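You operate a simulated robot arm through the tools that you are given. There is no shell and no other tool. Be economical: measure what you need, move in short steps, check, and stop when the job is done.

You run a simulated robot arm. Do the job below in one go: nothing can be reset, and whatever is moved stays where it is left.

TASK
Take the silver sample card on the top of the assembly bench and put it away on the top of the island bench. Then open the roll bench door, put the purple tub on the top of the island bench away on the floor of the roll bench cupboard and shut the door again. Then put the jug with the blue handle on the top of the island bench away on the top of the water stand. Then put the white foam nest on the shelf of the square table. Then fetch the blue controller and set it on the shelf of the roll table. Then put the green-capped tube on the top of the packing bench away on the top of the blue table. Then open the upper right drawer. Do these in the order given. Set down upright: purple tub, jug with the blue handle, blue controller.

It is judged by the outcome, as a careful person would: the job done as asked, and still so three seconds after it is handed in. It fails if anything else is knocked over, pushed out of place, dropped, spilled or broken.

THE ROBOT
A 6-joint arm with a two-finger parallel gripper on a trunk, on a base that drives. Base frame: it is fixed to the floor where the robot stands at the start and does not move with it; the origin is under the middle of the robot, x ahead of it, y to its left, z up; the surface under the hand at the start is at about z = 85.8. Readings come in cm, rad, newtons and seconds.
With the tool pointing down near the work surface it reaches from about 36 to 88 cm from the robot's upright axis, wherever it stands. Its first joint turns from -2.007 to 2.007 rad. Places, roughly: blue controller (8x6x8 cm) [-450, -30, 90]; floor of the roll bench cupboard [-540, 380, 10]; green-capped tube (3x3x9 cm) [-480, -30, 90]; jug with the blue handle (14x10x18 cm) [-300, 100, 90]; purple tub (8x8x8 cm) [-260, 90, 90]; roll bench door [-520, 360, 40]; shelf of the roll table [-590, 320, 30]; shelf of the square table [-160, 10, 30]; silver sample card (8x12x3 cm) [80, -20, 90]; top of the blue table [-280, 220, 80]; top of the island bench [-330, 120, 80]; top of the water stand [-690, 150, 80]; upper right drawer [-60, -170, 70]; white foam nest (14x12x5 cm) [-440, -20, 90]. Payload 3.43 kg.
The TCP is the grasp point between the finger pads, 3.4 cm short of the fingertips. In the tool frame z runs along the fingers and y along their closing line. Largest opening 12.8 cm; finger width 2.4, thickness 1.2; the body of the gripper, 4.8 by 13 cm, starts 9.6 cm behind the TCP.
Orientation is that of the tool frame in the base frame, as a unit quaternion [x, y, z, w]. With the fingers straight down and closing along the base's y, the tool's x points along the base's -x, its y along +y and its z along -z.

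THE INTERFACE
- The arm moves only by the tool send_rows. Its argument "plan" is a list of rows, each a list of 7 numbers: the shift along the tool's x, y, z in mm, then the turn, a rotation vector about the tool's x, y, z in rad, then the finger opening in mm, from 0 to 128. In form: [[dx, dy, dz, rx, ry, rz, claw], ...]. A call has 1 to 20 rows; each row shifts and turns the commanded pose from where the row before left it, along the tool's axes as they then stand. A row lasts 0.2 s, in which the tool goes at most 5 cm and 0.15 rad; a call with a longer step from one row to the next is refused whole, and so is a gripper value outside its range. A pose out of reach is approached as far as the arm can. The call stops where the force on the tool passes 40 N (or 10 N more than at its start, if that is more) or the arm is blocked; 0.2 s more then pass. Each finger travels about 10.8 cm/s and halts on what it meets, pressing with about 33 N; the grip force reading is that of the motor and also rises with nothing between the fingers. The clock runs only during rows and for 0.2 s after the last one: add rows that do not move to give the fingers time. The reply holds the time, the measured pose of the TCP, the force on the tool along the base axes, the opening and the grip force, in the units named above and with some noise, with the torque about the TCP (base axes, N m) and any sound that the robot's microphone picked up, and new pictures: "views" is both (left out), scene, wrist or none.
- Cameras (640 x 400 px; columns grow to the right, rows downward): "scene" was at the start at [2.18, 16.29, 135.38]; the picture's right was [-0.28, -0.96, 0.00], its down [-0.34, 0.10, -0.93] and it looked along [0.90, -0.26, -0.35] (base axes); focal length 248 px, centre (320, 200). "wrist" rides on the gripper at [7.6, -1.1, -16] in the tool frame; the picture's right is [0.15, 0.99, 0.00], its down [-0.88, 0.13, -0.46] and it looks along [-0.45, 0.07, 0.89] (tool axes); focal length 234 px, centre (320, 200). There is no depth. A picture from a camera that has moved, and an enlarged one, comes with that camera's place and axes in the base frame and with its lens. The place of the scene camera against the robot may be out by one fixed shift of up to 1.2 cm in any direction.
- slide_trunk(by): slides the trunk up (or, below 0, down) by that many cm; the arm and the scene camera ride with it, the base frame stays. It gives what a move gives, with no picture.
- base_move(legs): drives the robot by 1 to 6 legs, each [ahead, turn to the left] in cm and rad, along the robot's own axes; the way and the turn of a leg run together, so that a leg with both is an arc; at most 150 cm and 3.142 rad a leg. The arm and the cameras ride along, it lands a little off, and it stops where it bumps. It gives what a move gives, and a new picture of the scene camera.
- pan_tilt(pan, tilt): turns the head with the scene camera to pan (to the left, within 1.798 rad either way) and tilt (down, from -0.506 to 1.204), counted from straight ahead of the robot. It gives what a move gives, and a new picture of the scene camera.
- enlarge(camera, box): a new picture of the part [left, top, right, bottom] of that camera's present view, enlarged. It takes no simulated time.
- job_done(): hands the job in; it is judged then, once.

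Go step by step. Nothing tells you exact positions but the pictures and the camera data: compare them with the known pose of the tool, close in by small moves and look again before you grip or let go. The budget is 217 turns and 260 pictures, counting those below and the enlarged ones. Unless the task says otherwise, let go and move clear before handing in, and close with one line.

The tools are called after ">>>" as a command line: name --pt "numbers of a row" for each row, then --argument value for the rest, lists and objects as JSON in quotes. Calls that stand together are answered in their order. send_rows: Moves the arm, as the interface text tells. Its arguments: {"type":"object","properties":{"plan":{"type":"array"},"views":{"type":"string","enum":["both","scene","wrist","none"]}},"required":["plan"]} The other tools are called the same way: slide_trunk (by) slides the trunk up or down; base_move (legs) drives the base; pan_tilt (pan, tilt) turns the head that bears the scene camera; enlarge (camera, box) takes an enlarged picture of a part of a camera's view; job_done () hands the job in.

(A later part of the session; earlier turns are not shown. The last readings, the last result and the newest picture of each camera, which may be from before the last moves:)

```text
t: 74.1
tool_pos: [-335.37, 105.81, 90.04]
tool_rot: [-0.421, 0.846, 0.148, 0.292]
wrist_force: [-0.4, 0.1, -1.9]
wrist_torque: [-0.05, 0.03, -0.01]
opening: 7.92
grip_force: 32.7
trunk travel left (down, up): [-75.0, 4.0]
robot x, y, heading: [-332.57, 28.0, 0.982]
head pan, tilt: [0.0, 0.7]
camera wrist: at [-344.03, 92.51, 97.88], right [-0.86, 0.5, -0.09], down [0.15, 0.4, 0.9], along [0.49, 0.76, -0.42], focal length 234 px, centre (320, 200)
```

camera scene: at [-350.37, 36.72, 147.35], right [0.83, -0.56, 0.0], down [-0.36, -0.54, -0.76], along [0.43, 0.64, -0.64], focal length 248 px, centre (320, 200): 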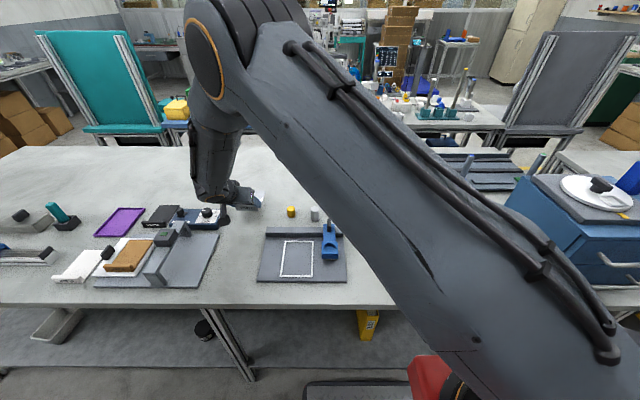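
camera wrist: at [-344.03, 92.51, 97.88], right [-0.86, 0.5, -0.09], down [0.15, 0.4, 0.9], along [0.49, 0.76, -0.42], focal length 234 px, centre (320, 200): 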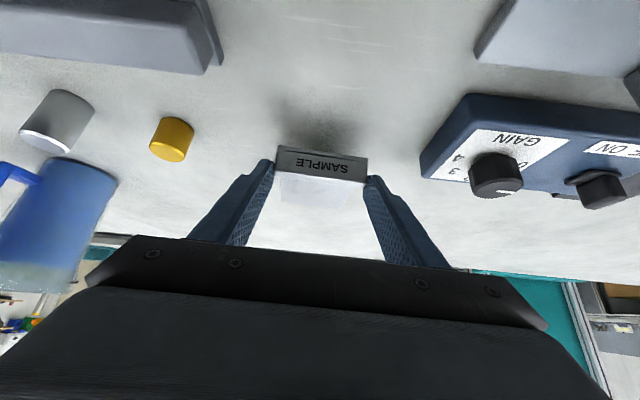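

>>> send_rows --pt "1.9 0 2.4 0 0 0 40" --pt "1.9 0 2.4 0 0 0 40" --pt "1.9 0 2.4 0 0 0 40" --pt "0 0 0 0 0 0 40" --views "wrist"

```text
t: 75.1
tool_pos: [-335.3, 105.87, 89.15]
tool_rot: [-0.421, 0.846, 0.148, 0.292]
wrist_force: [-0.2, 0.1, -1.6]
wrist_torque: [-0.03, 0.02, 0.0]
opening: 7.93
grip_force: 32.1
trunk travel left (down, up): [-75.0, 4.0]
robot x, y, heading: [-332.39, 27.88, 0.988]
head pan, tilt: [0.0, 0.7]
camera wrist: at [-344.02, 92.51, 96.96], right [-0.86, 0.5, -0.09], down [0.15, 0.4, 0.9], along [0.49, 0.76, -0.42], focal length 234 px, centre (320, 200)
```

wrist: 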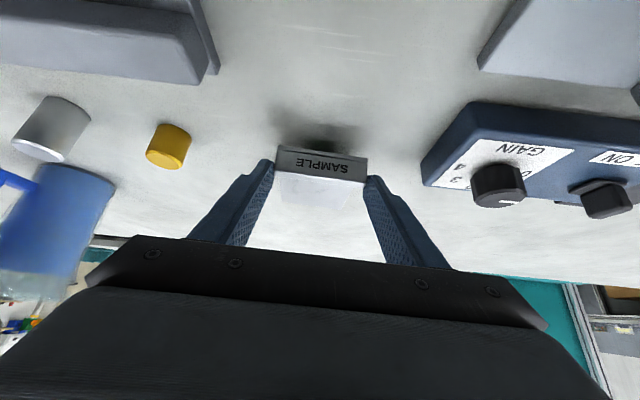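

Still no contact, so this bench is a bit lower. Continuing down gently.

>>> send_rows --pt "1.9 0 2.4 0 0 0 40" --pt "1.9 0 2.4 0 0 0 40" --pt "1.9 0 2.4 0 0 0 40" --pt "1.9 0 2.4 0 0 0 40" --pt "0 0 0 0 0 0 40" --views "wrist"

```text
t: 76.3
tool_pos: [-335.3, 105.89, 87.84]
tool_rot: [-0.421, 0.846, 0.148, 0.292]
wrist_force: [-0.1, 0.2, -1.9]
wrist_torque: [-0.05, 0.05, 0.02]
opening: 7.94
grip_force: 32.7
trunk travel left (down, up): [-75.0, 4.0]
robot x, y, heading: [-332.44, 28.0, 0.982]
head pan, tilt: [0.0, 0.7]
camera wrist: at [-343.98, 92.49, 95.72], right [-0.86, 0.5, -0.09], down [0.15, 0.4, 0.9], along [0.49, 0.76, -0.42], focal length 234 px, centre (320, 200)
```

wrist: 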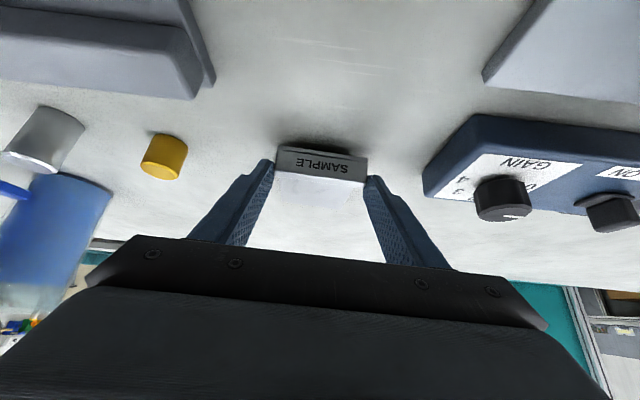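

The shadow is closing in; nearly there.

>>> send_rows --pt "1.9 0 2.4 0 0 0 40" --pt "1.9 0 2.4 0 0 0 40" --pt "1.9 0 2.4 0 0 0 40" --pt "0 0 0 0 0 0 40" --views "wrist"

```text
t: 77.3
tool_pos: [-335.36, 105.81, 86.87]
tool_rot: [-0.421, 0.846, 0.148, 0.293]
wrist_force: [0.4, 0.4, -0.6]
wrist_torque: [-0.08, 0.05, -0.03]
opening: 7.94
grip_force: 33.5
trunk travel left (down, up): [-75.0, 4.0]
robot x, y, heading: [-332.19, 28.11, 0.98]
head pan, tilt: [0.0, 0.7]
camera wrist: at [-344.01, 92.47, 94.81], right [-0.86, 0.5, -0.09], down [0.15, 0.4, 0.9], along [0.49, 0.76, -0.42], focal length 234 px, centre (320, 200)
```

wrist: 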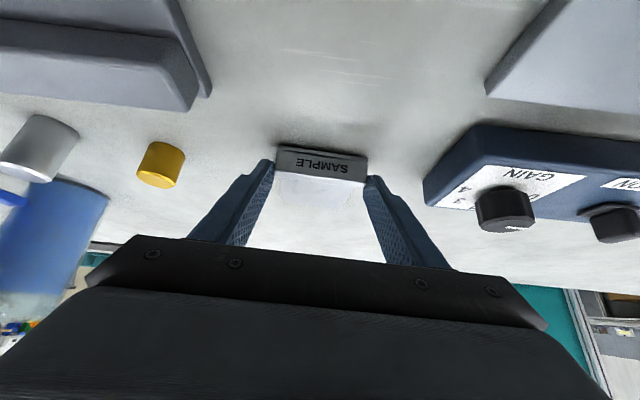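

>>> send_rows --pt "1.2 0 1.6 0 0 0 40" --pt "1.2 0 1.6 0 0 0 40" --pt "0 0 0 0 0 0 40" --views "none"

>>> enlarge --camera "wrist" --box '[240, 110, 400, 210]'

```text
t: 78.1
tool_pos: [-335.31, 105.88, 86.62]
tool_rot: [-0.421, 0.846, 0.148, 0.293]
wrist_force: [-0.2, 1.1, 7.3]
wrist_torque: [0.85, -0.64, 0.06]
opening: 7.93
grip_force: 33.1
trunk travel left (down, up): [-75.0, 4.0]
robot x, y, heading: [-332.42, 27.88, 0.983]
head pan, tilt: [0.0, 0.7]
```

```text
4.00 times, centred on (320, 160) of wrist
camera zoom: at [-344.04, 92.49, 94.47], right [-0.86, 0.5, -0.09], down [0.15, 0.4, 0.9], along [0.49, 0.76, -0.42], focal length 937 px, centre (320, 360)
```

zoom: 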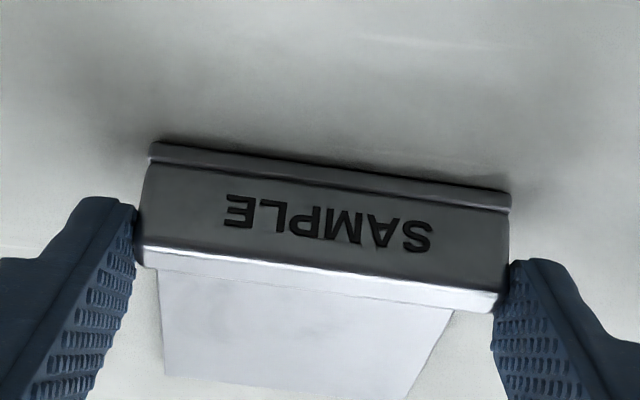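

Contact felt at 8.5 N, with the far end of the plate touching first. I'll settle 1.5 mm more and release slowly.

>>> send_rows --pt "0.9 0 1.2 0 0 0 40" --pt "0 0 0 0 0 0 75" --pt "0 0 0 0 0 0 85" --pt "0 0 0 0 0 0 100" --pt "0 0 0 0 0 0 100" --views "wrist"

```text
t: 79.3
tool_pos: [-335.41, 105.84, 86.4]
tool_rot: [-0.421, 0.846, 0.147, 0.292]
wrist_force: [-0.4, 0.1, -0.5]
wrist_torque: [0.0, 0.0, -0.03]
opening: 10.02
grip_force: 0.1
trunk travel left (down, up): [-75.0, 4.0]
robot x, y, heading: [-332.13, 27.89, 0.984]
head pan, tilt: [0.0, 0.7]
camera wrist: at [-344.0, 92.45, 94.26], right [-0.86, 0.5, -0.09], down [0.15, 0.4, 0.9], along [0.49, 0.76, -0.42], focal length 234 px, centre (320, 200)
```

wrist: 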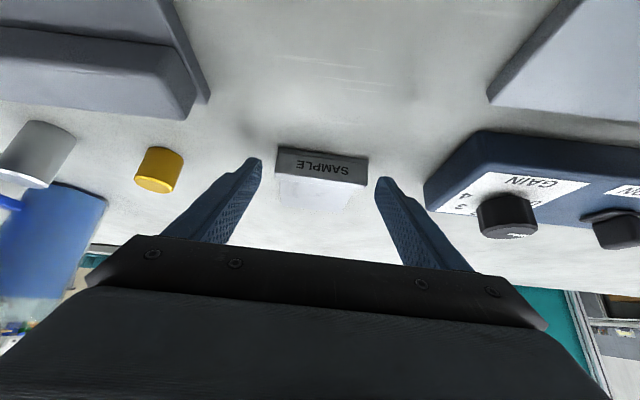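

The card stands free on the bench. I'll back up, tuck the arm and straighten the tool.

>>> send_rows --pt "-24.8 0.2 -31.4 0 0 0 100" --pt "-24.8 0.2 -31.4 0 0 0 100" --pt "-24.8 0.2 -31.4 0 0 0 100" --pt "-24.8 0.2 -31.4 0 0 0 100" --pt "-24.8 0.2 -31.4 0 0 0 100" --pt "13 -42.8 -10.5 0 0 0 100" --pt "13 -42.8 -10.5 0 0 0 100" --pt "13 -42.8 -10.5 0 0 0 100" --pt "13 -42.8 -10.5 0 0 0 100" --pt "13 -42.8 -10.5 0 0 0 100" --pt "13 -42.8 -10.5 0 0 0 100" --pt "13 -42.8 -10.5 0 0 0 100" --pt "13 -42.8 -10.5 0 0 0 100" --pt "0 0 0 0 0.14 0 100" --pt "0 0 0 0 0.14 0 100" --pt "0 0 0 0 0.14 0 100" --pt "0 0 0 0 0.14 0 100" --pt "0 0 0 0 0.13 0 100" --pt "0 0 0 0 0 0 100" --views "both"

```text
t: 83.3
tool_pos: [-315.19, 74.05, 106.24]
tool_rot: [-0.437, 0.897, 0.013, 0.065]
wrist_force: [0.0, -0.1, 0.5]
wrist_torque: [0.0, 0.01, 0.01]
opening: 10.01
grip_force: 0.1
out of reach, approached as far as the arm can: row 15, 16
trunk travel left (down, up): [-75.0, 4.0]
robot x, y, heading: [-332.59, 28.31, 0.981]
head pan, tilt: [0.0, 0.7]
camera scene: at [-350.35, 36.7, 147.35], right [0.83, -0.56, 0.0], down [-0.36, -0.54, -0.76], along [0.43, 0.64, -0.64], focal length 248 px, centre (320, 200)
camera wrist: at [-320.62, 66.14, 121.26], right [-0.87, 0.5, -0.05], down [0.39, 0.73, 0.56], along [0.32, 0.46, -0.83], focal length 234 px, centre (320, 200)
```

scene: 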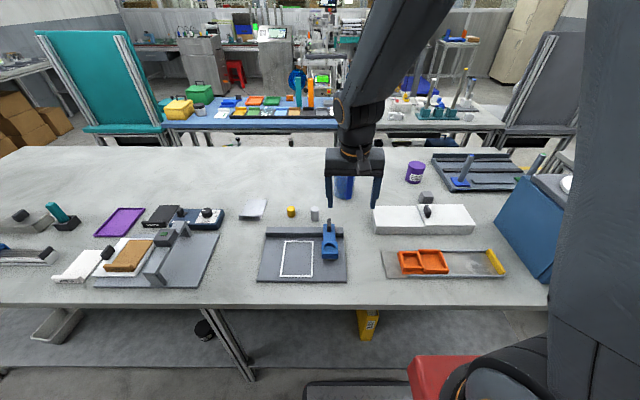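
wrist: 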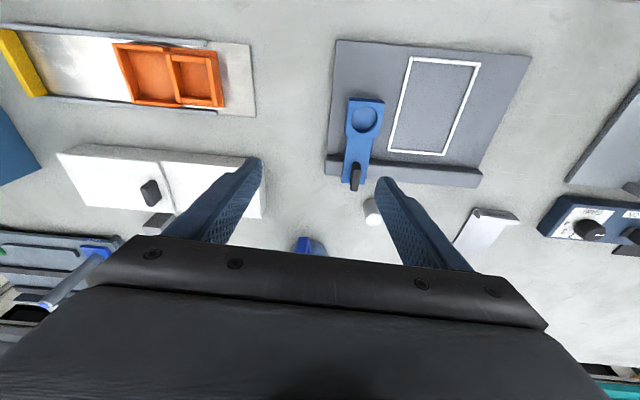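

The card lies fine, and the purple tub shows at scene (415,172). I'll back out into the lane, turn, and drive toward the roll bench.

>>> base_move --legs '[[-23, 0], [0, 1.56], [120, 0], [120, 0]]'

>>> pan_tilt --pan -0.6 --tilt 0.35

```text
t: 100.2
tool_pos: [-587.22, 164.92, 106.44]
tool_rot: [0.94, -0.336, -0.056, -0.038]
wrist_force: [0.3, 0.3, 0.2]
wrist_torque: [0.0, -0.01, -0.02]
opening: 9.98
grip_force: 0.1
trunk travel left (down, up): [-75.0, 4.0]
robot x, y, heading: [-541.46, 146.61, 2.53]
head pan, tilt: [0.0, 0.7]
camera scene: at [-551.93, 128.86, 147.35], right [0.57, 0.82, 0.0], down [0.53, -0.37, -0.76], along [-0.63, 0.44, -0.64], focal length 248 px, centre (320, 200)
```

scene: 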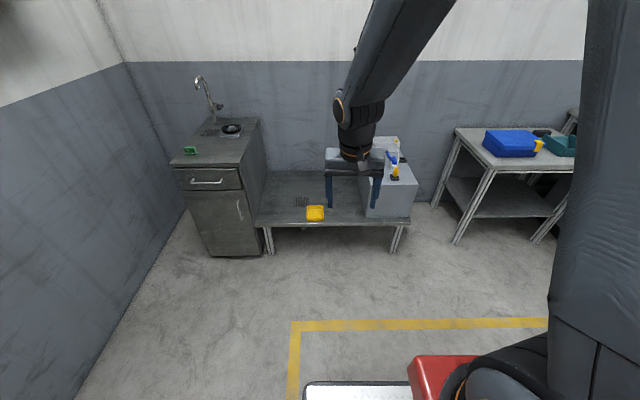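

```text
t: 101.2
tool_pos: [-587.24, 164.82, 106.37]
tool_rot: [0.939, -0.336, -0.055, -0.038]
wrist_force: [0.5, -0.8, 0.1]
wrist_torque: [0.02, 0.02, 0.0]
opening: 10.01
grip_force: 0.0
trunk travel left (down, up): [-75.0, 4.0]
robot x, y, heading: [-541.53, 146.8, 2.533]
head pan, tilt: [-0.6, 0.351]
camera scene: at [-548.26, 132.7, 150.48], right [0.94, 0.35, 0.0], down [0.12, -0.32, -0.94], along [-0.33, 0.88, -0.34], focal length 248 px, centre (320, 200)
```

scene: 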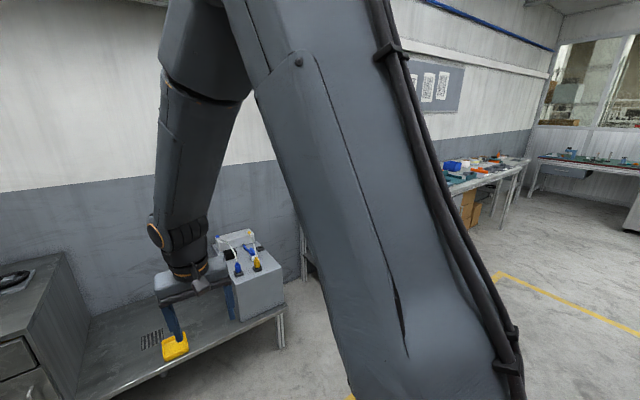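

The tap cabinet is the water stand and the table with the blue case is the roll table; the roll bench lies to its right. I'll drive across toward it.

>>> base_move --legs '[[0, -1.573], [110, 0], [0, 0.8]]'

>>> pan_tilt --pan 0.4 --tilt 0.45

```text
t: 110.2
tool_pos: [-462.59, 279.09, 106.3]
tool_rot: [-0.426, 0.902, 0.011, 0.066]
wrist_force: [0.6, -0.5, 0.7]
wrist_torque: [-0.03, 0.04, -0.03]
opening: 10.02
grip_force: 0.0
trunk travel left (down, up): [-75.0, 4.0]
robot x, y, heading: [-480.74, 233.56, 0.964]
head pan, tilt: [-0.6, 0.351]
stopped in leg 2: the robot was blocked; the commanded pose is now the measured one
camera scene: at [-494.78, 238.77, 150.49], right [0.35, -0.94, 0.0], down [-0.32, -0.12, -0.94], along [0.88, 0.33, -0.34], focal length 248 px, centre (320, 200)
```

scene: 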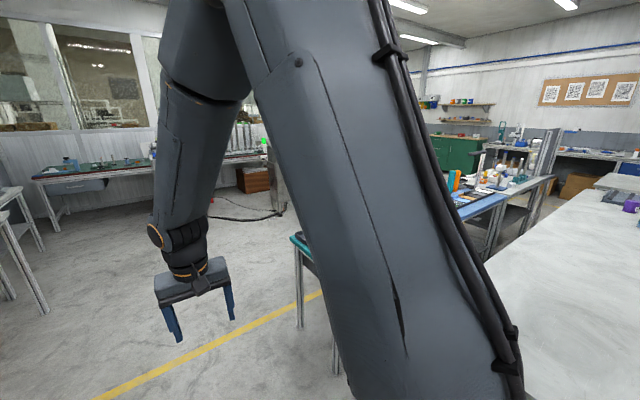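

```text
t: 111.5
tool_pos: [-462.73, 279.12, 106.32]
tool_rot: [-0.427, 0.902, 0.011, 0.066]
wrist_force: [0.1, -0.1, -0.6]
wrist_torque: [0.01, 0.0, 0.0]
opening: 10.01
grip_force: 0.0
trunk travel left (down, up): [-75.0, 4.0]
robot x, y, heading: [-480.91, 233.19, 0.962]
head pan, tilt: [0.4, 0.45]
camera scene: at [-501.57, 244.45, 149.57], right [0.98, -0.21, 0.0], down [-0.09, -0.43, -0.9], along [0.19, 0.88, -0.44], focal length 248 px, centre (320, 200)
```

scene: 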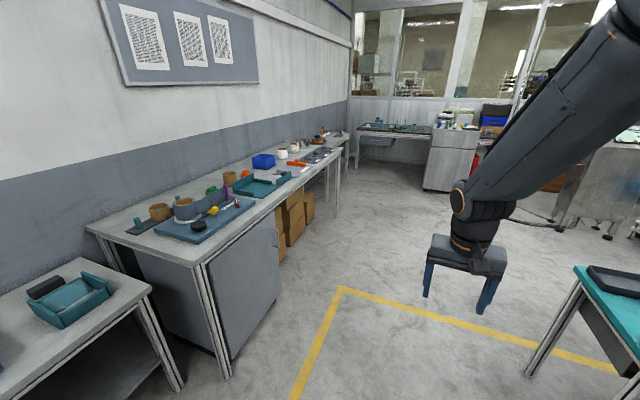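

The roll bench is visible, with its door panel at image (245,290). I'll look closer at the door and its handle.

>>> enlarge --camera "scene" --box '[160, 200, 320, 300]'

>>> enlarge --camera "scene" --box '[0, 200, 320, 400]'

```text
4.00 times, centred on (240, 250) of scene
camera zoom: at [-501.57, 244.45, 149.57], right [0.98, -0.21, 0.0], down [-0.09, -0.43, -0.9], along [0.19, 0.88, -0.44], focal length 992 px, centre (640, 0)
```

zoom: 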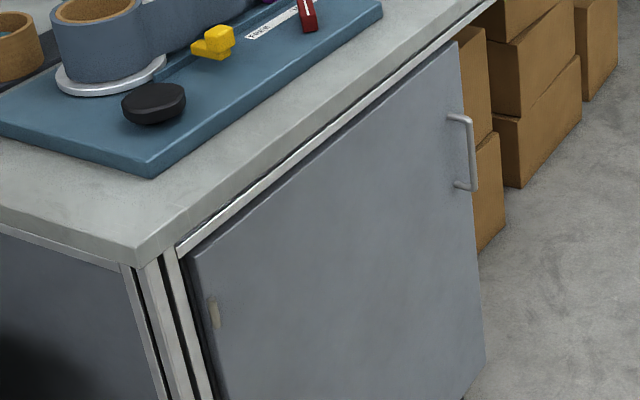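

```text
2.00 times, centred on (160, 300) of scene
camera zoom: at [-501.57, 244.45, 149.57], right [0.98, -0.21, 0.0], down [-0.09, -0.43, -0.9], along [0.19, 0.88, -0.44], focal length 496 px, centre (640, 0)
```

zoom: 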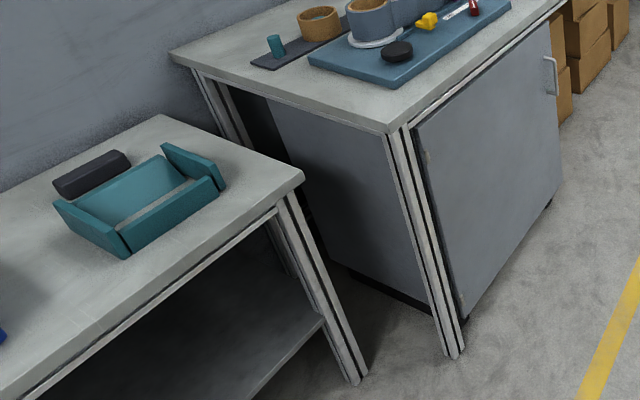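

The door hinges on its near (left) side and has a vertical bar handle at its far side, near (-500,370), z≈59–72. I'll drive to a spot in front of the handle, outside the door's swing.

>>> base_move --legs '[[0, 0.249], [58, 0], [58, 0], [0, 1.29]]'

>>> pan_tilt --pan 0.0 --tilt 0.75

```text
t: 121.7
tool_pos: [-485.13, 362.13, 106.3]
tool_rot: [0.933, -0.354, -0.054, -0.04]
wrist_force: [-0.3, 0.1, 0.5]
wrist_torque: [0.02, 0.0, 0.03]
opening: 10.01
grip_force: 0.0
trunk travel left (down, up): [-75.0, 4.0]
robot x, y, heading: [-440.27, 341.81, 2.491]
head pan, tilt: [0.4, 0.45]
camera scene: at [-453.31, 321.89, 149.57], right [0.25, 0.97, 0.0], down [0.42, -0.11, -0.9], along [-0.87, 0.22, -0.44], focal length 248 px, centre (320, 200)
```

scene: 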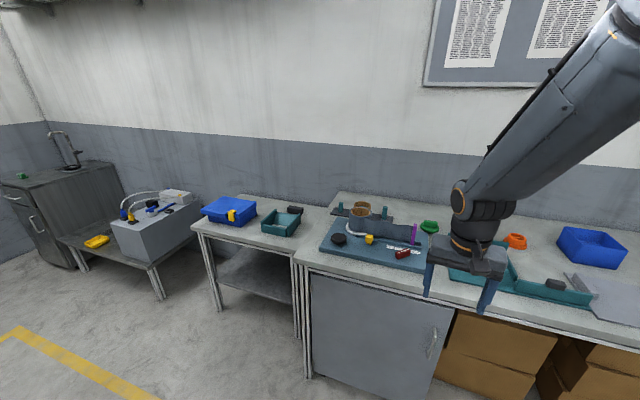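

```text
t: 122.6
tool_pos: [-485.1, 362.24, 106.37]
tool_rot: [0.933, -0.355, -0.053, -0.04]
wrist_force: [0.0, 0.2, -0.6]
wrist_torque: [-0.01, -0.01, -0.02]
opening: 10.01
grip_force: 0.0
trunk travel left (down, up): [-75.0, 4.0]
robot x, y, heading: [-439.85, 342.18, 2.495]
head pan, tilt: [0.0, 0.75]
camera scene: at [-451.0, 324.62, 146.93], right [0.61, 0.8, 0.0], down [0.54, -0.41, -0.73], along [-0.58, 0.44, -0.68], focal length 248 px, centre (320, 200)
```

scene: 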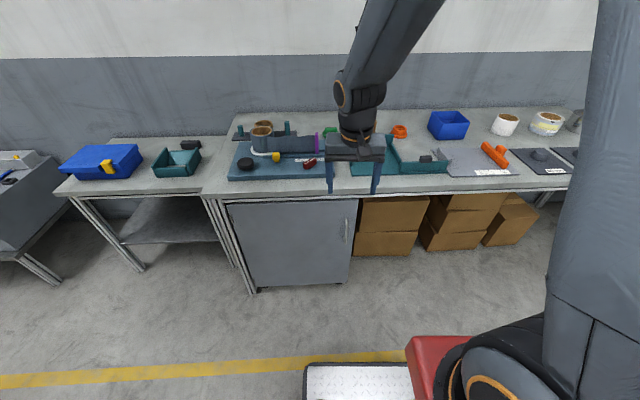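

Door, handle and bench line are clear now (bench normal at about 2.525 rad). I'll back up a little, reach forward, and turn the tool horizontal toward the door.

>>> base_move --legs '[[-12, 0]]'

>>> send_rows --pt "-50 0 0 0 0 0 100" --pt "-50 0 0 0 0 0 100" --pt "-50 0 0 0 0 0 100" --pt "-50 0 0 0 0 0 100" --pt "0 0 0 0 -0.144 0 60" --pt "0 0 0 0 -0.144 0 60" --pt "0 0 0 0 -0.144 0 60" --pt "0 0 0 0 -0.144 0 60" --pt "0 0 0 0 -0.144 0 60" --pt "0 0 0 0 -0.144 0 60" --pt "0 0 0 0 -0.144 0 60" --pt "0 0 0 0 -0.144 0 60" --pt "0 0 0 0 -0.144 0 60" --pt "0 0 0 0 -0.144 0 60" --pt "0 0 0 -0.115 0 0 60" --pt "0 0 0 0 0 0 60" --views "scene"

```text
t: 123.8
tool_pos: [-475.55, 354.82, 106.34]
tool_rot: [0.933, -0.354, -0.054, -0.039]
wrist_force: [0.0, -0.7, -0.7]
wrist_torque: [-0.01, -0.01, 0.0]
opening: 10.0
grip_force: 0.0
trunk travel left (down, up): [-75.0, 4.0]
robot x, y, heading: [-430.28, 334.53, 2.492]
head pan, tilt: [0.0, 0.75]
camera scene: at [-441.43, 317.33, 146.92], right [0.61, 0.8, 0.0], down [0.54, -0.41, -0.73], along [-0.58, 0.44, -0.68], focal length 248 px, centre (320, 200)
```

scene: 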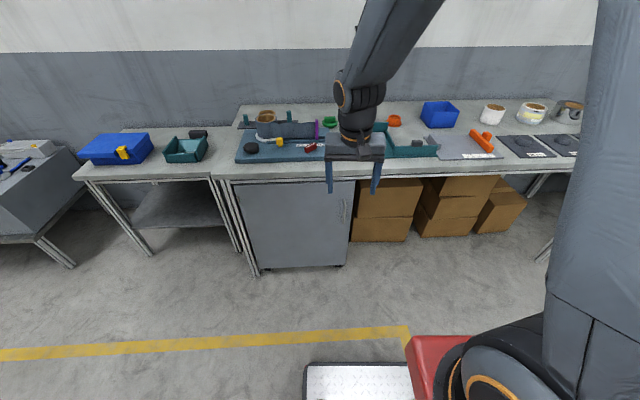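

```text
t: 127.2
tool_pos: [-492.33, 368.1, 110.67]
tool_rot: [0.678, -0.209, -0.657, -0.256]
wrist_force: [-0.5, 0.3, -1.2]
wrist_torque: [0.01, 0.03, 0.0]
opening: 5.96
grip_force: 0.0
out of reach, approached as far as the arm can: row 14, 15
trunk travel left (down, up): [-75.0, 4.0]
robot x, y, heading: [-430.56, 334.61, 2.489]
head pan, tilt: [0.0, 0.75]
camera scene: at [-441.43, 317.31, 146.92], right [0.61, 0.8, 0.0], down [0.54, -0.41, -0.73], along [-0.58, 0.44, -0.68], focal length 248 px, centre (320, 200)
```

scene: 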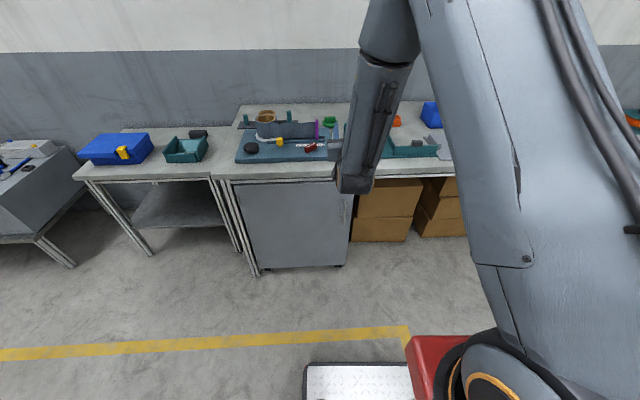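

The tool is horizontal and 9 cm short of the bench edge. I'll lower the trunk to handle height and look through the wrist camera.

>>> slide_trunk --by -45

>>> send_rows --pt "0 0 0 0 0 0 60" --views "both"

```text
refused: -45 is not a number from -40 to 40
```

```text
t: 127.6
tool_pos: [-492.41, 368.26, 110.64]
tool_rot: [0.678, -0.209, -0.656, -0.257]
wrist_force: [-0.7, 1.2, 0.1]
wrist_torque: [0.01, 0.02, -0.04]
opening: 6.0
grip_force: 0.0
trunk travel left (down, up): [-75.0, 4.0]
robot x, y, heading: [-430.48, 334.76, 2.496]
head pan, tilt: [0.0, 0.75]
camera scene: at [-441.41, 317.32, 146.92], right [0.61, 0.8, 0.0], down [0.54, -0.41, -0.73], along [-0.58, 0.44, -0.68], focal length 248 px, centre (320, 200)
camera wrist: at [-478.81, 359.52, 103.26], right [-0.61, -0.76, -0.22], down [0.23, -0.43, 0.87], along [-0.76, 0.48, 0.44], focal length 234 px, centre (320, 200)
```

scene: 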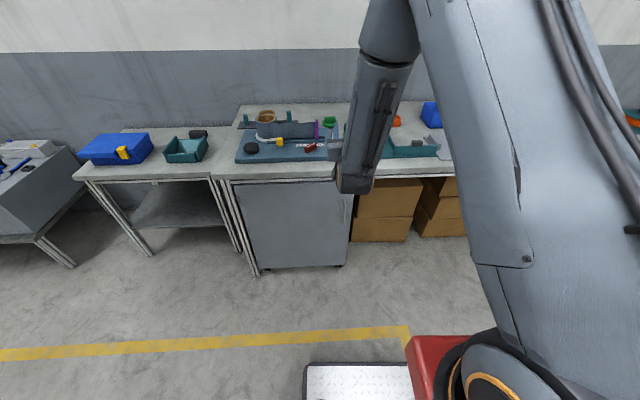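
wrist: 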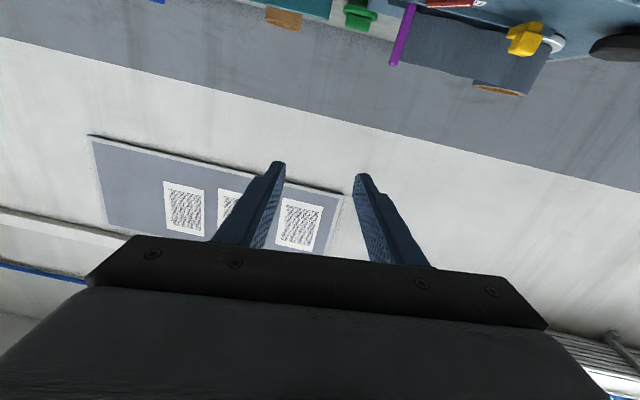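

The slide takes at most 40 at once, so I'll do it in two steps.

>>> slide_trunk --by -30

>>> slide_trunk --by -15

>>> send_rows --pt "0 0 0 0 0 0.07 60" --pt "0 0 0 0 0 0 60" --views "both"

```text
t: 130.6
tool_pos: [-496.78, 371.45, 80.58]
tool_rot: [0.679, -0.208, -0.654, -0.261]
wrist_force: [-0.5, -0.7, 0.2]
wrist_torque: [-0.01, -0.02, -0.01]
opening: 6.02
grip_force: 0.0
trunk travel left (down, up): [-45.0, 34.0]
robot x, y, heading: [-430.6, 334.81, 2.487]
head pan, tilt: [0.0, 0.75]
```

```text
t: 132.4
tool_pos: [-498.17, 372.54, 65.72]
tool_rot: [0.681, -0.205, -0.652, -0.264]
wrist_force: [-0.1, 0.2, 0.1]
wrist_torque: [-0.03, -0.03, -0.01]
opening: 5.99
grip_force: 0.0
trunk travel left (down, up): [-30.0, 49.0]
robot x, y, heading: [-430.37, 334.88, 2.493]
head pan, tilt: [0.0, 0.75]
```

```text
t: 133.0
tool_pos: [-498.2, 372.64, 65.75]
tool_rot: [0.68, -0.206, -0.652, -0.264]
wrist_force: [-1.0, -0.6, -0.1]
wrist_torque: [-0.01, -0.04, 0.01]
opening: 5.98
grip_force: 0.1
out of reach, approached as far as the arm can: row 1
trunk travel left (down, up): [-30.0, 49.0]
robot x, y, heading: [-430.92, 334.48, 2.492]
head pan, tilt: [0.0, 0.75]
camera scene: at [-451.37, 324.91, 101.92], right [0.61, 0.8, 0.0], down [0.54, -0.41, -0.73], along [-0.58, 0.44, -0.68], focal length 248 px, centre (320, 200)
camera wrist: at [-484.62, 363.93, 58.45], right [-0.61, -0.76, -0.24], down [0.21, -0.45, 0.87], along [-0.77, 0.48, 0.43], focal length 234 px, centre (320, 200)
```

scene: 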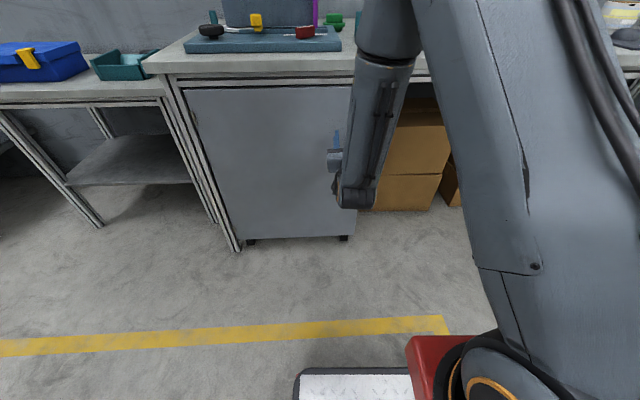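
wrist: 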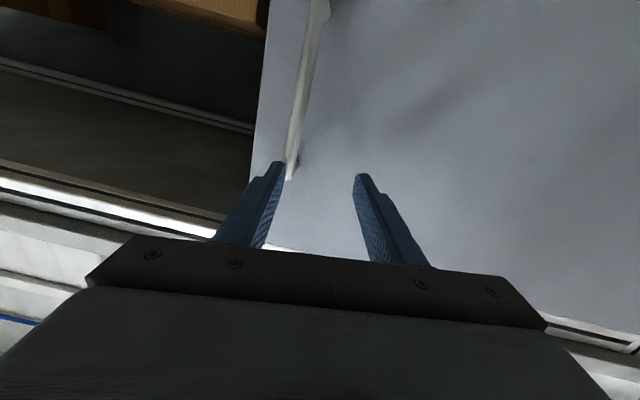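

The handle shows just beside the left finger, and it spans lower than I thought (about z 54–66). I'll retreat 6 cm, shift 3 cm toward it and 6 cm down.

>>> send_rows --pt "0 0 -30 0 0 0 80" --pt "0 0 -30 0 0 0 80" --pt "30 -15 0 0 0 0 80" --pt "30 -15 0 0 0 0 80" --pt "0 0 0 0 0 0 80" --views "wrist"

```text
t: 134.2
tool_pos: [-494.56, 372.66, 63.02]
tool_rot: [0.686, -0.193, -0.645, -0.277]
wrist_force: [-1.1, 0.5, 0.0]
wrist_torque: [-0.03, 0.02, 0.01]
opening: 8.01
grip_force: 0.1
out of reach, approached as far as the arm can: row 1, 2, 3, 4
trunk travel left (down, up): [-30.0, 49.0]
robot x, y, heading: [-430.66, 334.49, 2.487]
head pan, tilt: [0.0, 0.75]
camera wrist: at [-480.79, 364.15, 56.02], right [-0.6, -0.75, -0.27], down [0.19, -0.47, 0.86], along [-0.78, 0.47, 0.42], focal length 234 px, centre (320, 200)
```

wrist: 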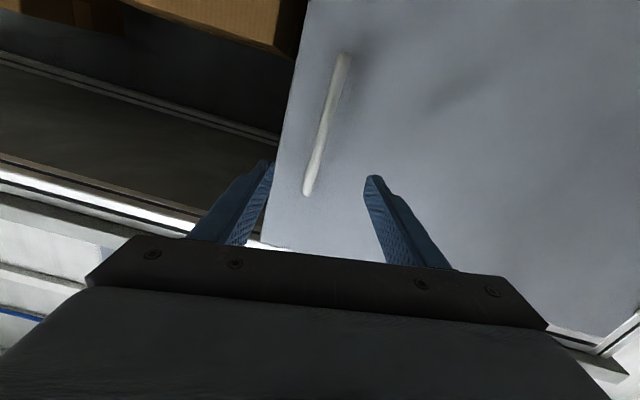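

The arm is too folded at this height. I'll raise the trunk 20 and reach down with the arm instead, keeping the fingers in front of the door.

>>> slide_trunk --by 20

>>> send_rows --pt "40 0 0 0 0 0 80" --pt "40 0 0 0 0 0 80" --pt "40 0 0 0 0 0 80" --pt "40 0 0 0 0 0 80" --pt "40 0 -10 0 0 0 80" --pt "30 0 -10 0 0 0 80" --pt "0 0 0 0 0 0 80" --views "both"

```text
t: 136.3
tool_pos: [-490.23, 369.28, 83.1]
tool_rot: [0.686, -0.193, -0.645, -0.277]
wrist_force: [-1.2, -0.7, 0.1]
wrist_torque: [-0.01, -0.03, 0.02]
opening: 8.02
grip_force: 0.1
trunk travel left (down, up): [-50.0, 29.0]
robot x, y, heading: [-430.65, 334.75, 2.49]
head pan, tilt: [0.0, 0.75]
```

```text
t: 137.9
tool_pos: [-492.56, 370.91, 62.42]
tool_rot: [0.69, -0.181, -0.639, -0.29]
wrist_force: [-0.2, 0.1, -0.2]
wrist_torque: [0.0, 0.01, -0.02]
opening: 8.0
grip_force: 0.1
out of reach, approached as far as the arm can: row 1, 2, 3, 4, 5, 6
trunk travel left (down, up): [-50.0, 29.0]
robot x, y, heading: [-430.48, 334.87, 2.489]
head pan, tilt: [0.0, 0.75]
camera scene: at [-446.94, 321.54, 121.93], right [0.61, 0.8, 0.0], down [0.54, -0.41, -0.73], along [-0.58, 0.44, -0.68], focal length 248 px, centre (320, 200)
camera wrist: at [-478.67, 362.56, 55.35], right [-0.6, -0.74, -0.31], down [0.17, -0.5, 0.85], along [-0.79, 0.46, 0.42], focal length 234 px, centre (320, 200)
```

scene: 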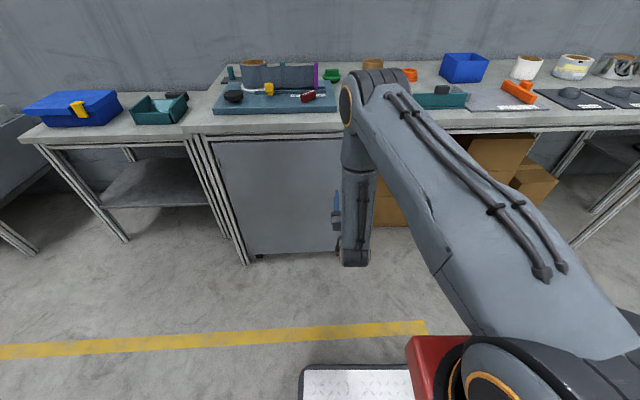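
wrist: 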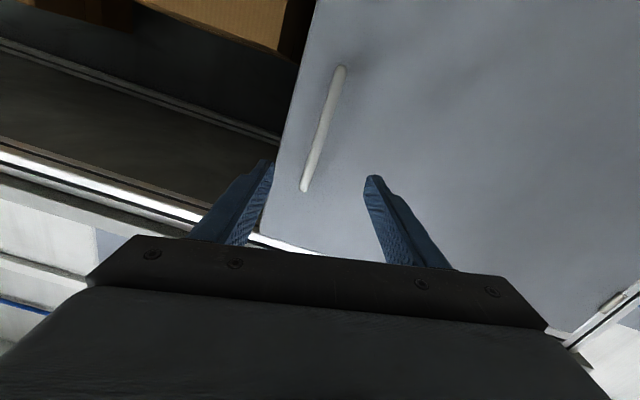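

The wrist limit gets in the way of a fully horizontal tool. I'll pitch the fingers about 30° downward, which still grips a vertical bar, and level the roll.

>>> send_rows --pt "0 0 0 0 0.13 0 80" --pt "0 0 0 0 0.13 0 80" --pt "0 0 0 0 0.13 0 80" --pt "0 0 0 0 0.13 0 80" --pt "0 0 0 0 0 0.08 80" --pt "0 0 0 0 0 0.08 80" --pt "0 0 0 0 0 0 80" --views "wrist"

```text
t: 139.5
tool_pos: [-494.44, 372.01, 63.12]
tool_rot: [0.819, -0.288, -0.451, -0.206]
wrist_force: [-0.6, -0.3, 0.0]
wrist_torque: [-0.01, 0.01, -0.02]
opening: 7.99
grip_force: 0.0
out of reach, approached as far as the arm can: row 1, 2, 5, 6
trunk travel left (down, up): [-50.0, 29.0]
robot x, y, heading: [-430.49, 334.57, 2.494]
head pan, tilt: [0.0, 0.75]
camera wrist: at [-480.54, 361.07, 64.83], right [-0.59, -0.78, -0.2], down [-0.18, -0.12, 0.98], along [-0.79, 0.61, -0.07], focal length 234 px, centre (320, 200)
```

wrist: 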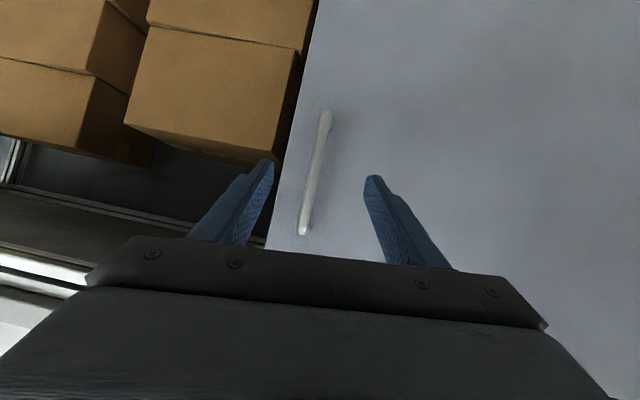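

The bar now lies almost straight along the fingers, near (-498.7,376.5,60.5). I'll advance 5.5 cm.

>>> send_rows --pt "-2.8 -1 18.5 0 0 0 80" --pt "-2.8 -1 18.5 0 0 0 80" --pt "-2.8 -1 14 0 0 0 80" --pt "0 0 0 0 0 0 80" --views "both"

```text
t: 140.5
tool_pos: [-497.76, 375.51, 61.12]
tool_rot: [0.819, -0.288, -0.451, -0.206]
wrist_force: [-0.3, -1.1, -0.4]
wrist_torque: [0.0, -0.01, -0.03]
opening: 8.02
grip_force: 0.0
trunk travel left (down, up): [-50.0, 29.0]
robot x, y, heading: [-430.31, 335.06, 2.493]
head pan, tilt: [0.0, 0.75]
camera scene: at [-446.95, 321.54, 121.92], right [0.61, 0.8, 0.0], down [0.54, -0.41, -0.73], along [-0.58, 0.44, -0.68], focal length 248 px, centre (320, 200)
camera wrist: at [-483.88, 364.62, 62.93], right [-0.59, -0.78, -0.2], down [-0.18, -0.12, 0.98], along [-0.79, 0.61, -0.07], focal length 234 px, centre (320, 200)
```

scene: 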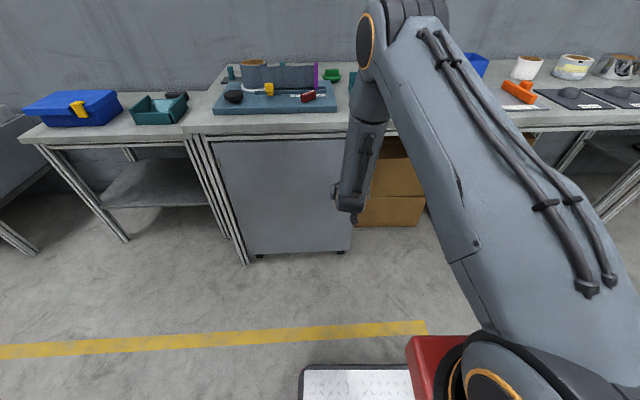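
wrist: 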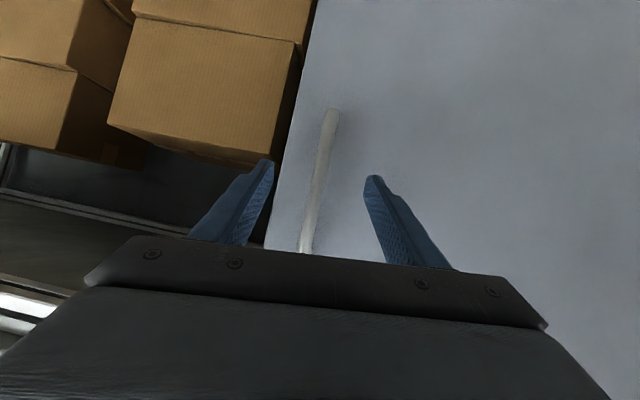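

No contact yet and the bar is between the fingers. I'll close and see whether they catch it.

>>> send_rows --pt "0 0 0 0 0 0 50" --pt "0 0 0 0 0 0 20" --pt "0 0 0 0 0 0 0" --pt "0 0 0 0 0 0 0" --pt "0 0 0 0 0 0 0" --views "wrist"

```text
t: 141.7
tool_pos: [-497.63, 375.59, 61.13]
tool_rot: [0.819, -0.289, -0.45, -0.207]
wrist_force: [5.8, 5.4, 1.7]
wrist_torque: [-0.56, 0.54, -0.28]
opening: 1.28
grip_force: 45.4
trunk travel left (down, up): [-50.0, 29.0]
robot x, y, heading: [-430.38, 334.5, 2.49]
head pan, tilt: [0.0, 0.75]
camera wrist: at [-483.81, 364.67, 62.93], right [-0.59, -0.78, -0.2], down [-0.18, -0.12, 0.98], along [-0.79, 0.61, -0.07], focal length 234 px, centre (320, 200)
```

wrist: 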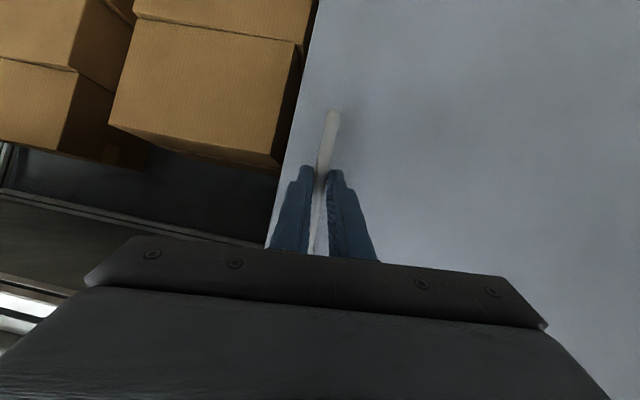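

The bar is gripped (1.28 cm). I'll pull the door by backing the base along the handle's arc.

>>> base_move --legs '[[-8, 0.014], [-8, 0.033]]'

```text
t: 142.8
tool_pos: [-492.14, 370.74, 61.07]
tool_rot: [0.819, -0.289, -0.451, -0.207]
wrist_force: [0.0, -0.1, 1.6]
wrist_torque: [-0.71, 0.36, -0.01]
opening: 1.24
grip_force: 44.7
trunk travel left (down, up): [-50.0, 29.0]
robot x, y, heading: [-424.58, 330.59, 2.496]
head pan, tilt: [0.0, 0.75]
stopped in leg 1: the force on the tool passed its limit at 42 N (the readings are from after the stop); the commanded pose is now the measured one
camera scene: at [-441.13, 317.11, 121.92], right [0.6, 0.8, 0.0], down [0.55, -0.41, -0.73], along [-0.58, 0.44, -0.68], focal length 248 px, centre (320, 200)
```

scene: 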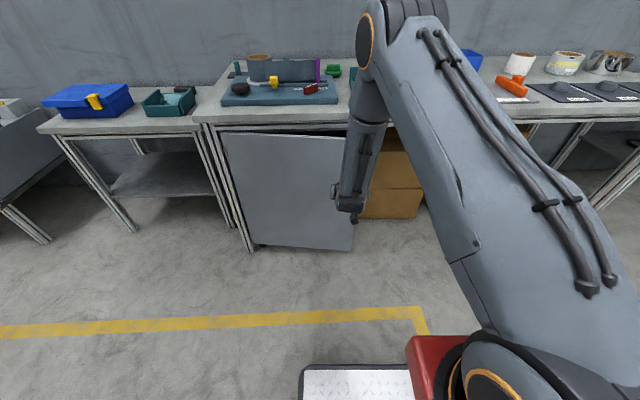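

The door has opened about 7 cm. Continuing gently.

>>> base_move --legs '[[-4, 0.012], [-4, 0.015]]'

```text
t: 144.2
tool_pos: [-486.88, 364.17, 61.2]
tool_rot: [0.823, -0.276, -0.454, -0.2]
wrist_force: [8.2, 5.2, 2.4]
wrist_torque: [-0.45, 0.29, -0.32]
opening: 1.25
grip_force: 45.1
trunk travel left (down, up): [-50.0, 29.0]
robot x, y, heading: [-418.46, 325.54, 2.525]
head pan, tilt: [0.0, 0.75]
camera scene: at [-434.25, 311.95, 121.93], right [0.58, 0.82, 0.0], down [0.56, -0.39, -0.73], along [-0.6, 0.42, -0.68], focal length 248 px, centre (320, 200)
```

scene: 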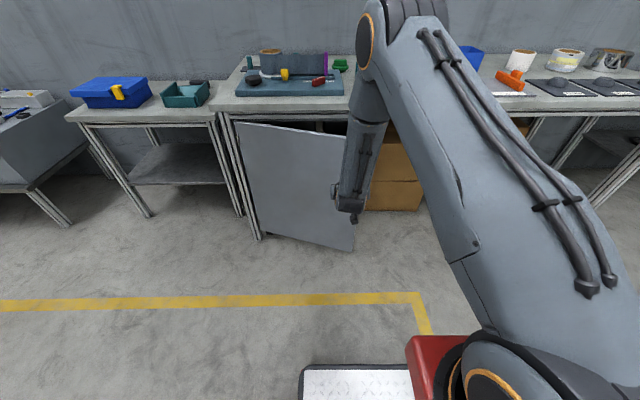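

Opening steadily (about 18°). I'll continue with more left turn to follow the arc.

>>> base_move --legs '[[-4, 0.025], [-4, 0.035], [-3, 0.04]]'

```text
t: 145.8
tool_pos: [-481.87, 355.4, 61.11]
tool_rot: [0.83, -0.254, -0.459, -0.188]
wrist_force: [1.4, 0.6, 4.2]
wrist_torque: [-0.66, -0.1, -0.06]
opening: 1.22
grip_force: 45.8
trunk travel left (down, up): [-50.0, 29.0]
robot x, y, heading: [-411.4, 320.83, 2.582]
head pan, tilt: [0.0, 0.75]
stopped in leg 3: the force on the tool passed its limit at 44 N (the readings are from after the stop); the commanded pose is now the measured one
camera scene: at [-426.65, 306.5, 121.92], right [0.53, 0.85, 0.0], down [0.58, -0.36, -0.73], along [-0.62, 0.39, -0.68], focal length 248 px, centre (320, 200)
```

scene: 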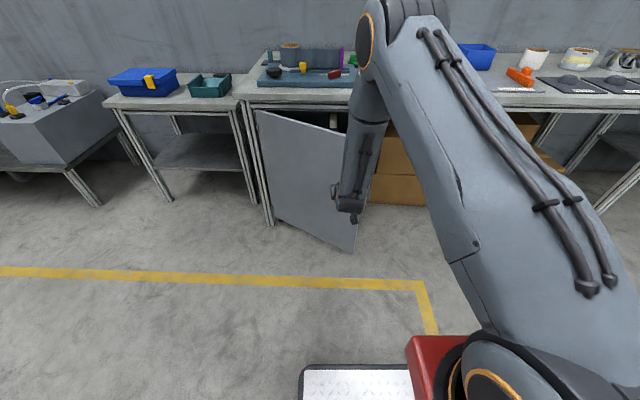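

The door is about 30° open. Behind me space is limited, so I'll let go of the bar, go round the door's free edge and push it further open from the inside.

>>> send_rows --pt "0 0 0 0 0 0 50" --pt "0 0 0 0 0 0 50" --pt "18 -1 -30 0 0 0 50" --pt "18 -1 -30 0 0 0 50" --pt "18 -1 -30 0 0 0 20" --pt "2 -43 2 0 0 0 10" --pt "2 -43 2 0 0 0 10" --pt "2 -43 2 0 0 0 10" --pt "2 -43 2 0 0 0 10" --pt "0 0 0 0 0 0 10" --views "both"

```text
t: 148.0
tool_pos: [-471.97, 358.27, 64.07]
tool_rot: [0.829, -0.262, -0.449, -0.206]
wrist_force: [0.5, 0.1, 1.1]
wrist_torque: [-0.02, 0.01, 0.05]
opening: 0.97
grip_force: 0.0
out of reach, approached as far as the arm can: row 4, 5, 6, 7, 8, 9
trunk travel left (down, up): [-50.0, 29.0]
robot x, y, heading: [-411.32, 320.83, 2.581]
head pan, tilt: [0.0, 0.75]
camera scene: at [-426.66, 306.5, 121.92], right [0.53, 0.85, 0.0], down [0.58, -0.36, -0.73], along [-0.62, 0.39, -0.68], focal length 248 px, centre (320, 200)
camera wrist: at [-457.69, 348.06, 65.94], right [-0.54, -0.81, -0.23], down [-0.19, -0.14, 0.97], along [-0.82, 0.57, -0.08], focal length 234 px, centre (320, 200)
```

scene: 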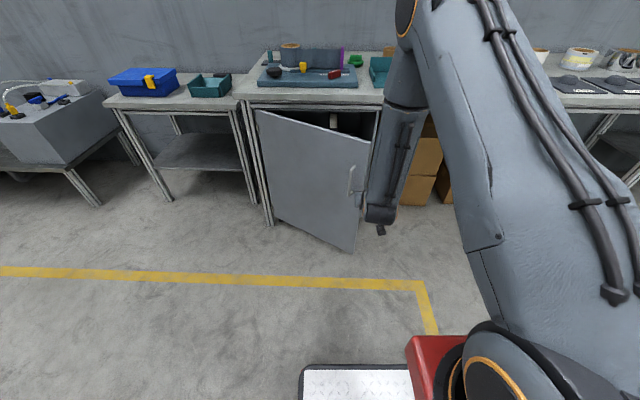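
wrist: 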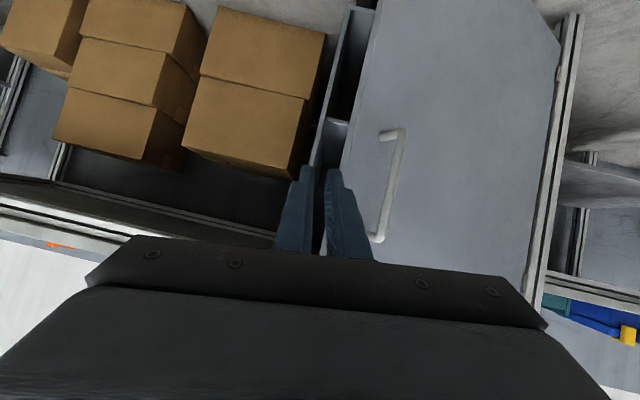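

The gap between the door edge and the cupboard frame is right ahead of the closed fingers. I'll slip in past the edge.

>>> send_rows --pt "0 -25 0 0 0 0 10" --pt "-24 0 40 0 0 0 10" --pt "-24 0 40 0 0 0 10" --pt "-24 0 40 0 0 0 10" --pt "0 0 0 0 0 0 10" --views "both"

```text
t: 149.1
tool_pos: [-483.46, 365.46, 63.91]
tool_rot: [0.828, -0.266, -0.454, -0.193]
wrist_force: [21.3, 15.4, 4.7]
wrist_torque: [0.36, 0.04, -0.99]
opening: 2.4
grip_force: 12.8
out of reach, approached as far as the arm can: row 1, 2, 3
trunk travel left (down, up): [-50.0, 29.0]
robot x, y, heading: [-411.47, 320.88, 2.573]
head pan, tilt: [0.0, 0.75]
stopped in row 5: the force on the tool passed its limit at 43 N (the readings are from after the stop); the commanded pose is now the measured one
camera scene: at [-426.73, 306.7, 121.94], right [0.54, 0.84, 0.0], down [0.57, -0.37, -0.73], along [-0.62, 0.39, -0.68], focal length 248 px, centre (320, 200)
camera wrist: at [-469.02, 355.3, 65.86], right [-0.54, -0.81, -0.2], down [-0.18, -0.12, 0.98], along [-0.82, 0.57, -0.08], focal length 234 px, centre (320, 200)
```

scene: 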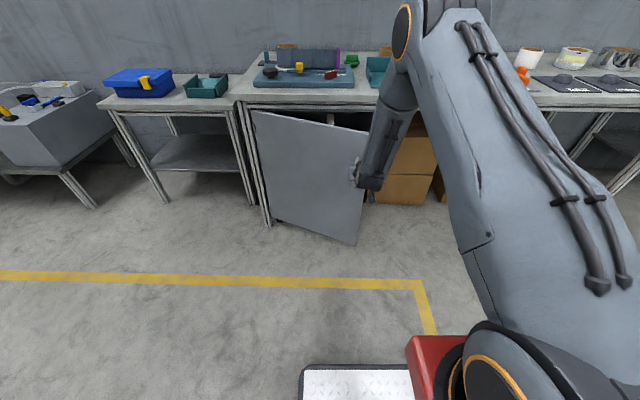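
wrist: 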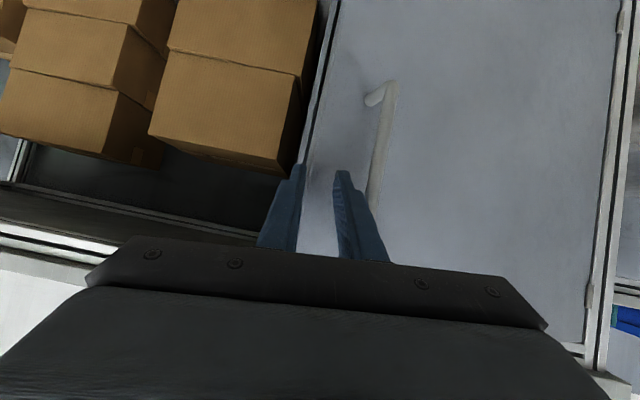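

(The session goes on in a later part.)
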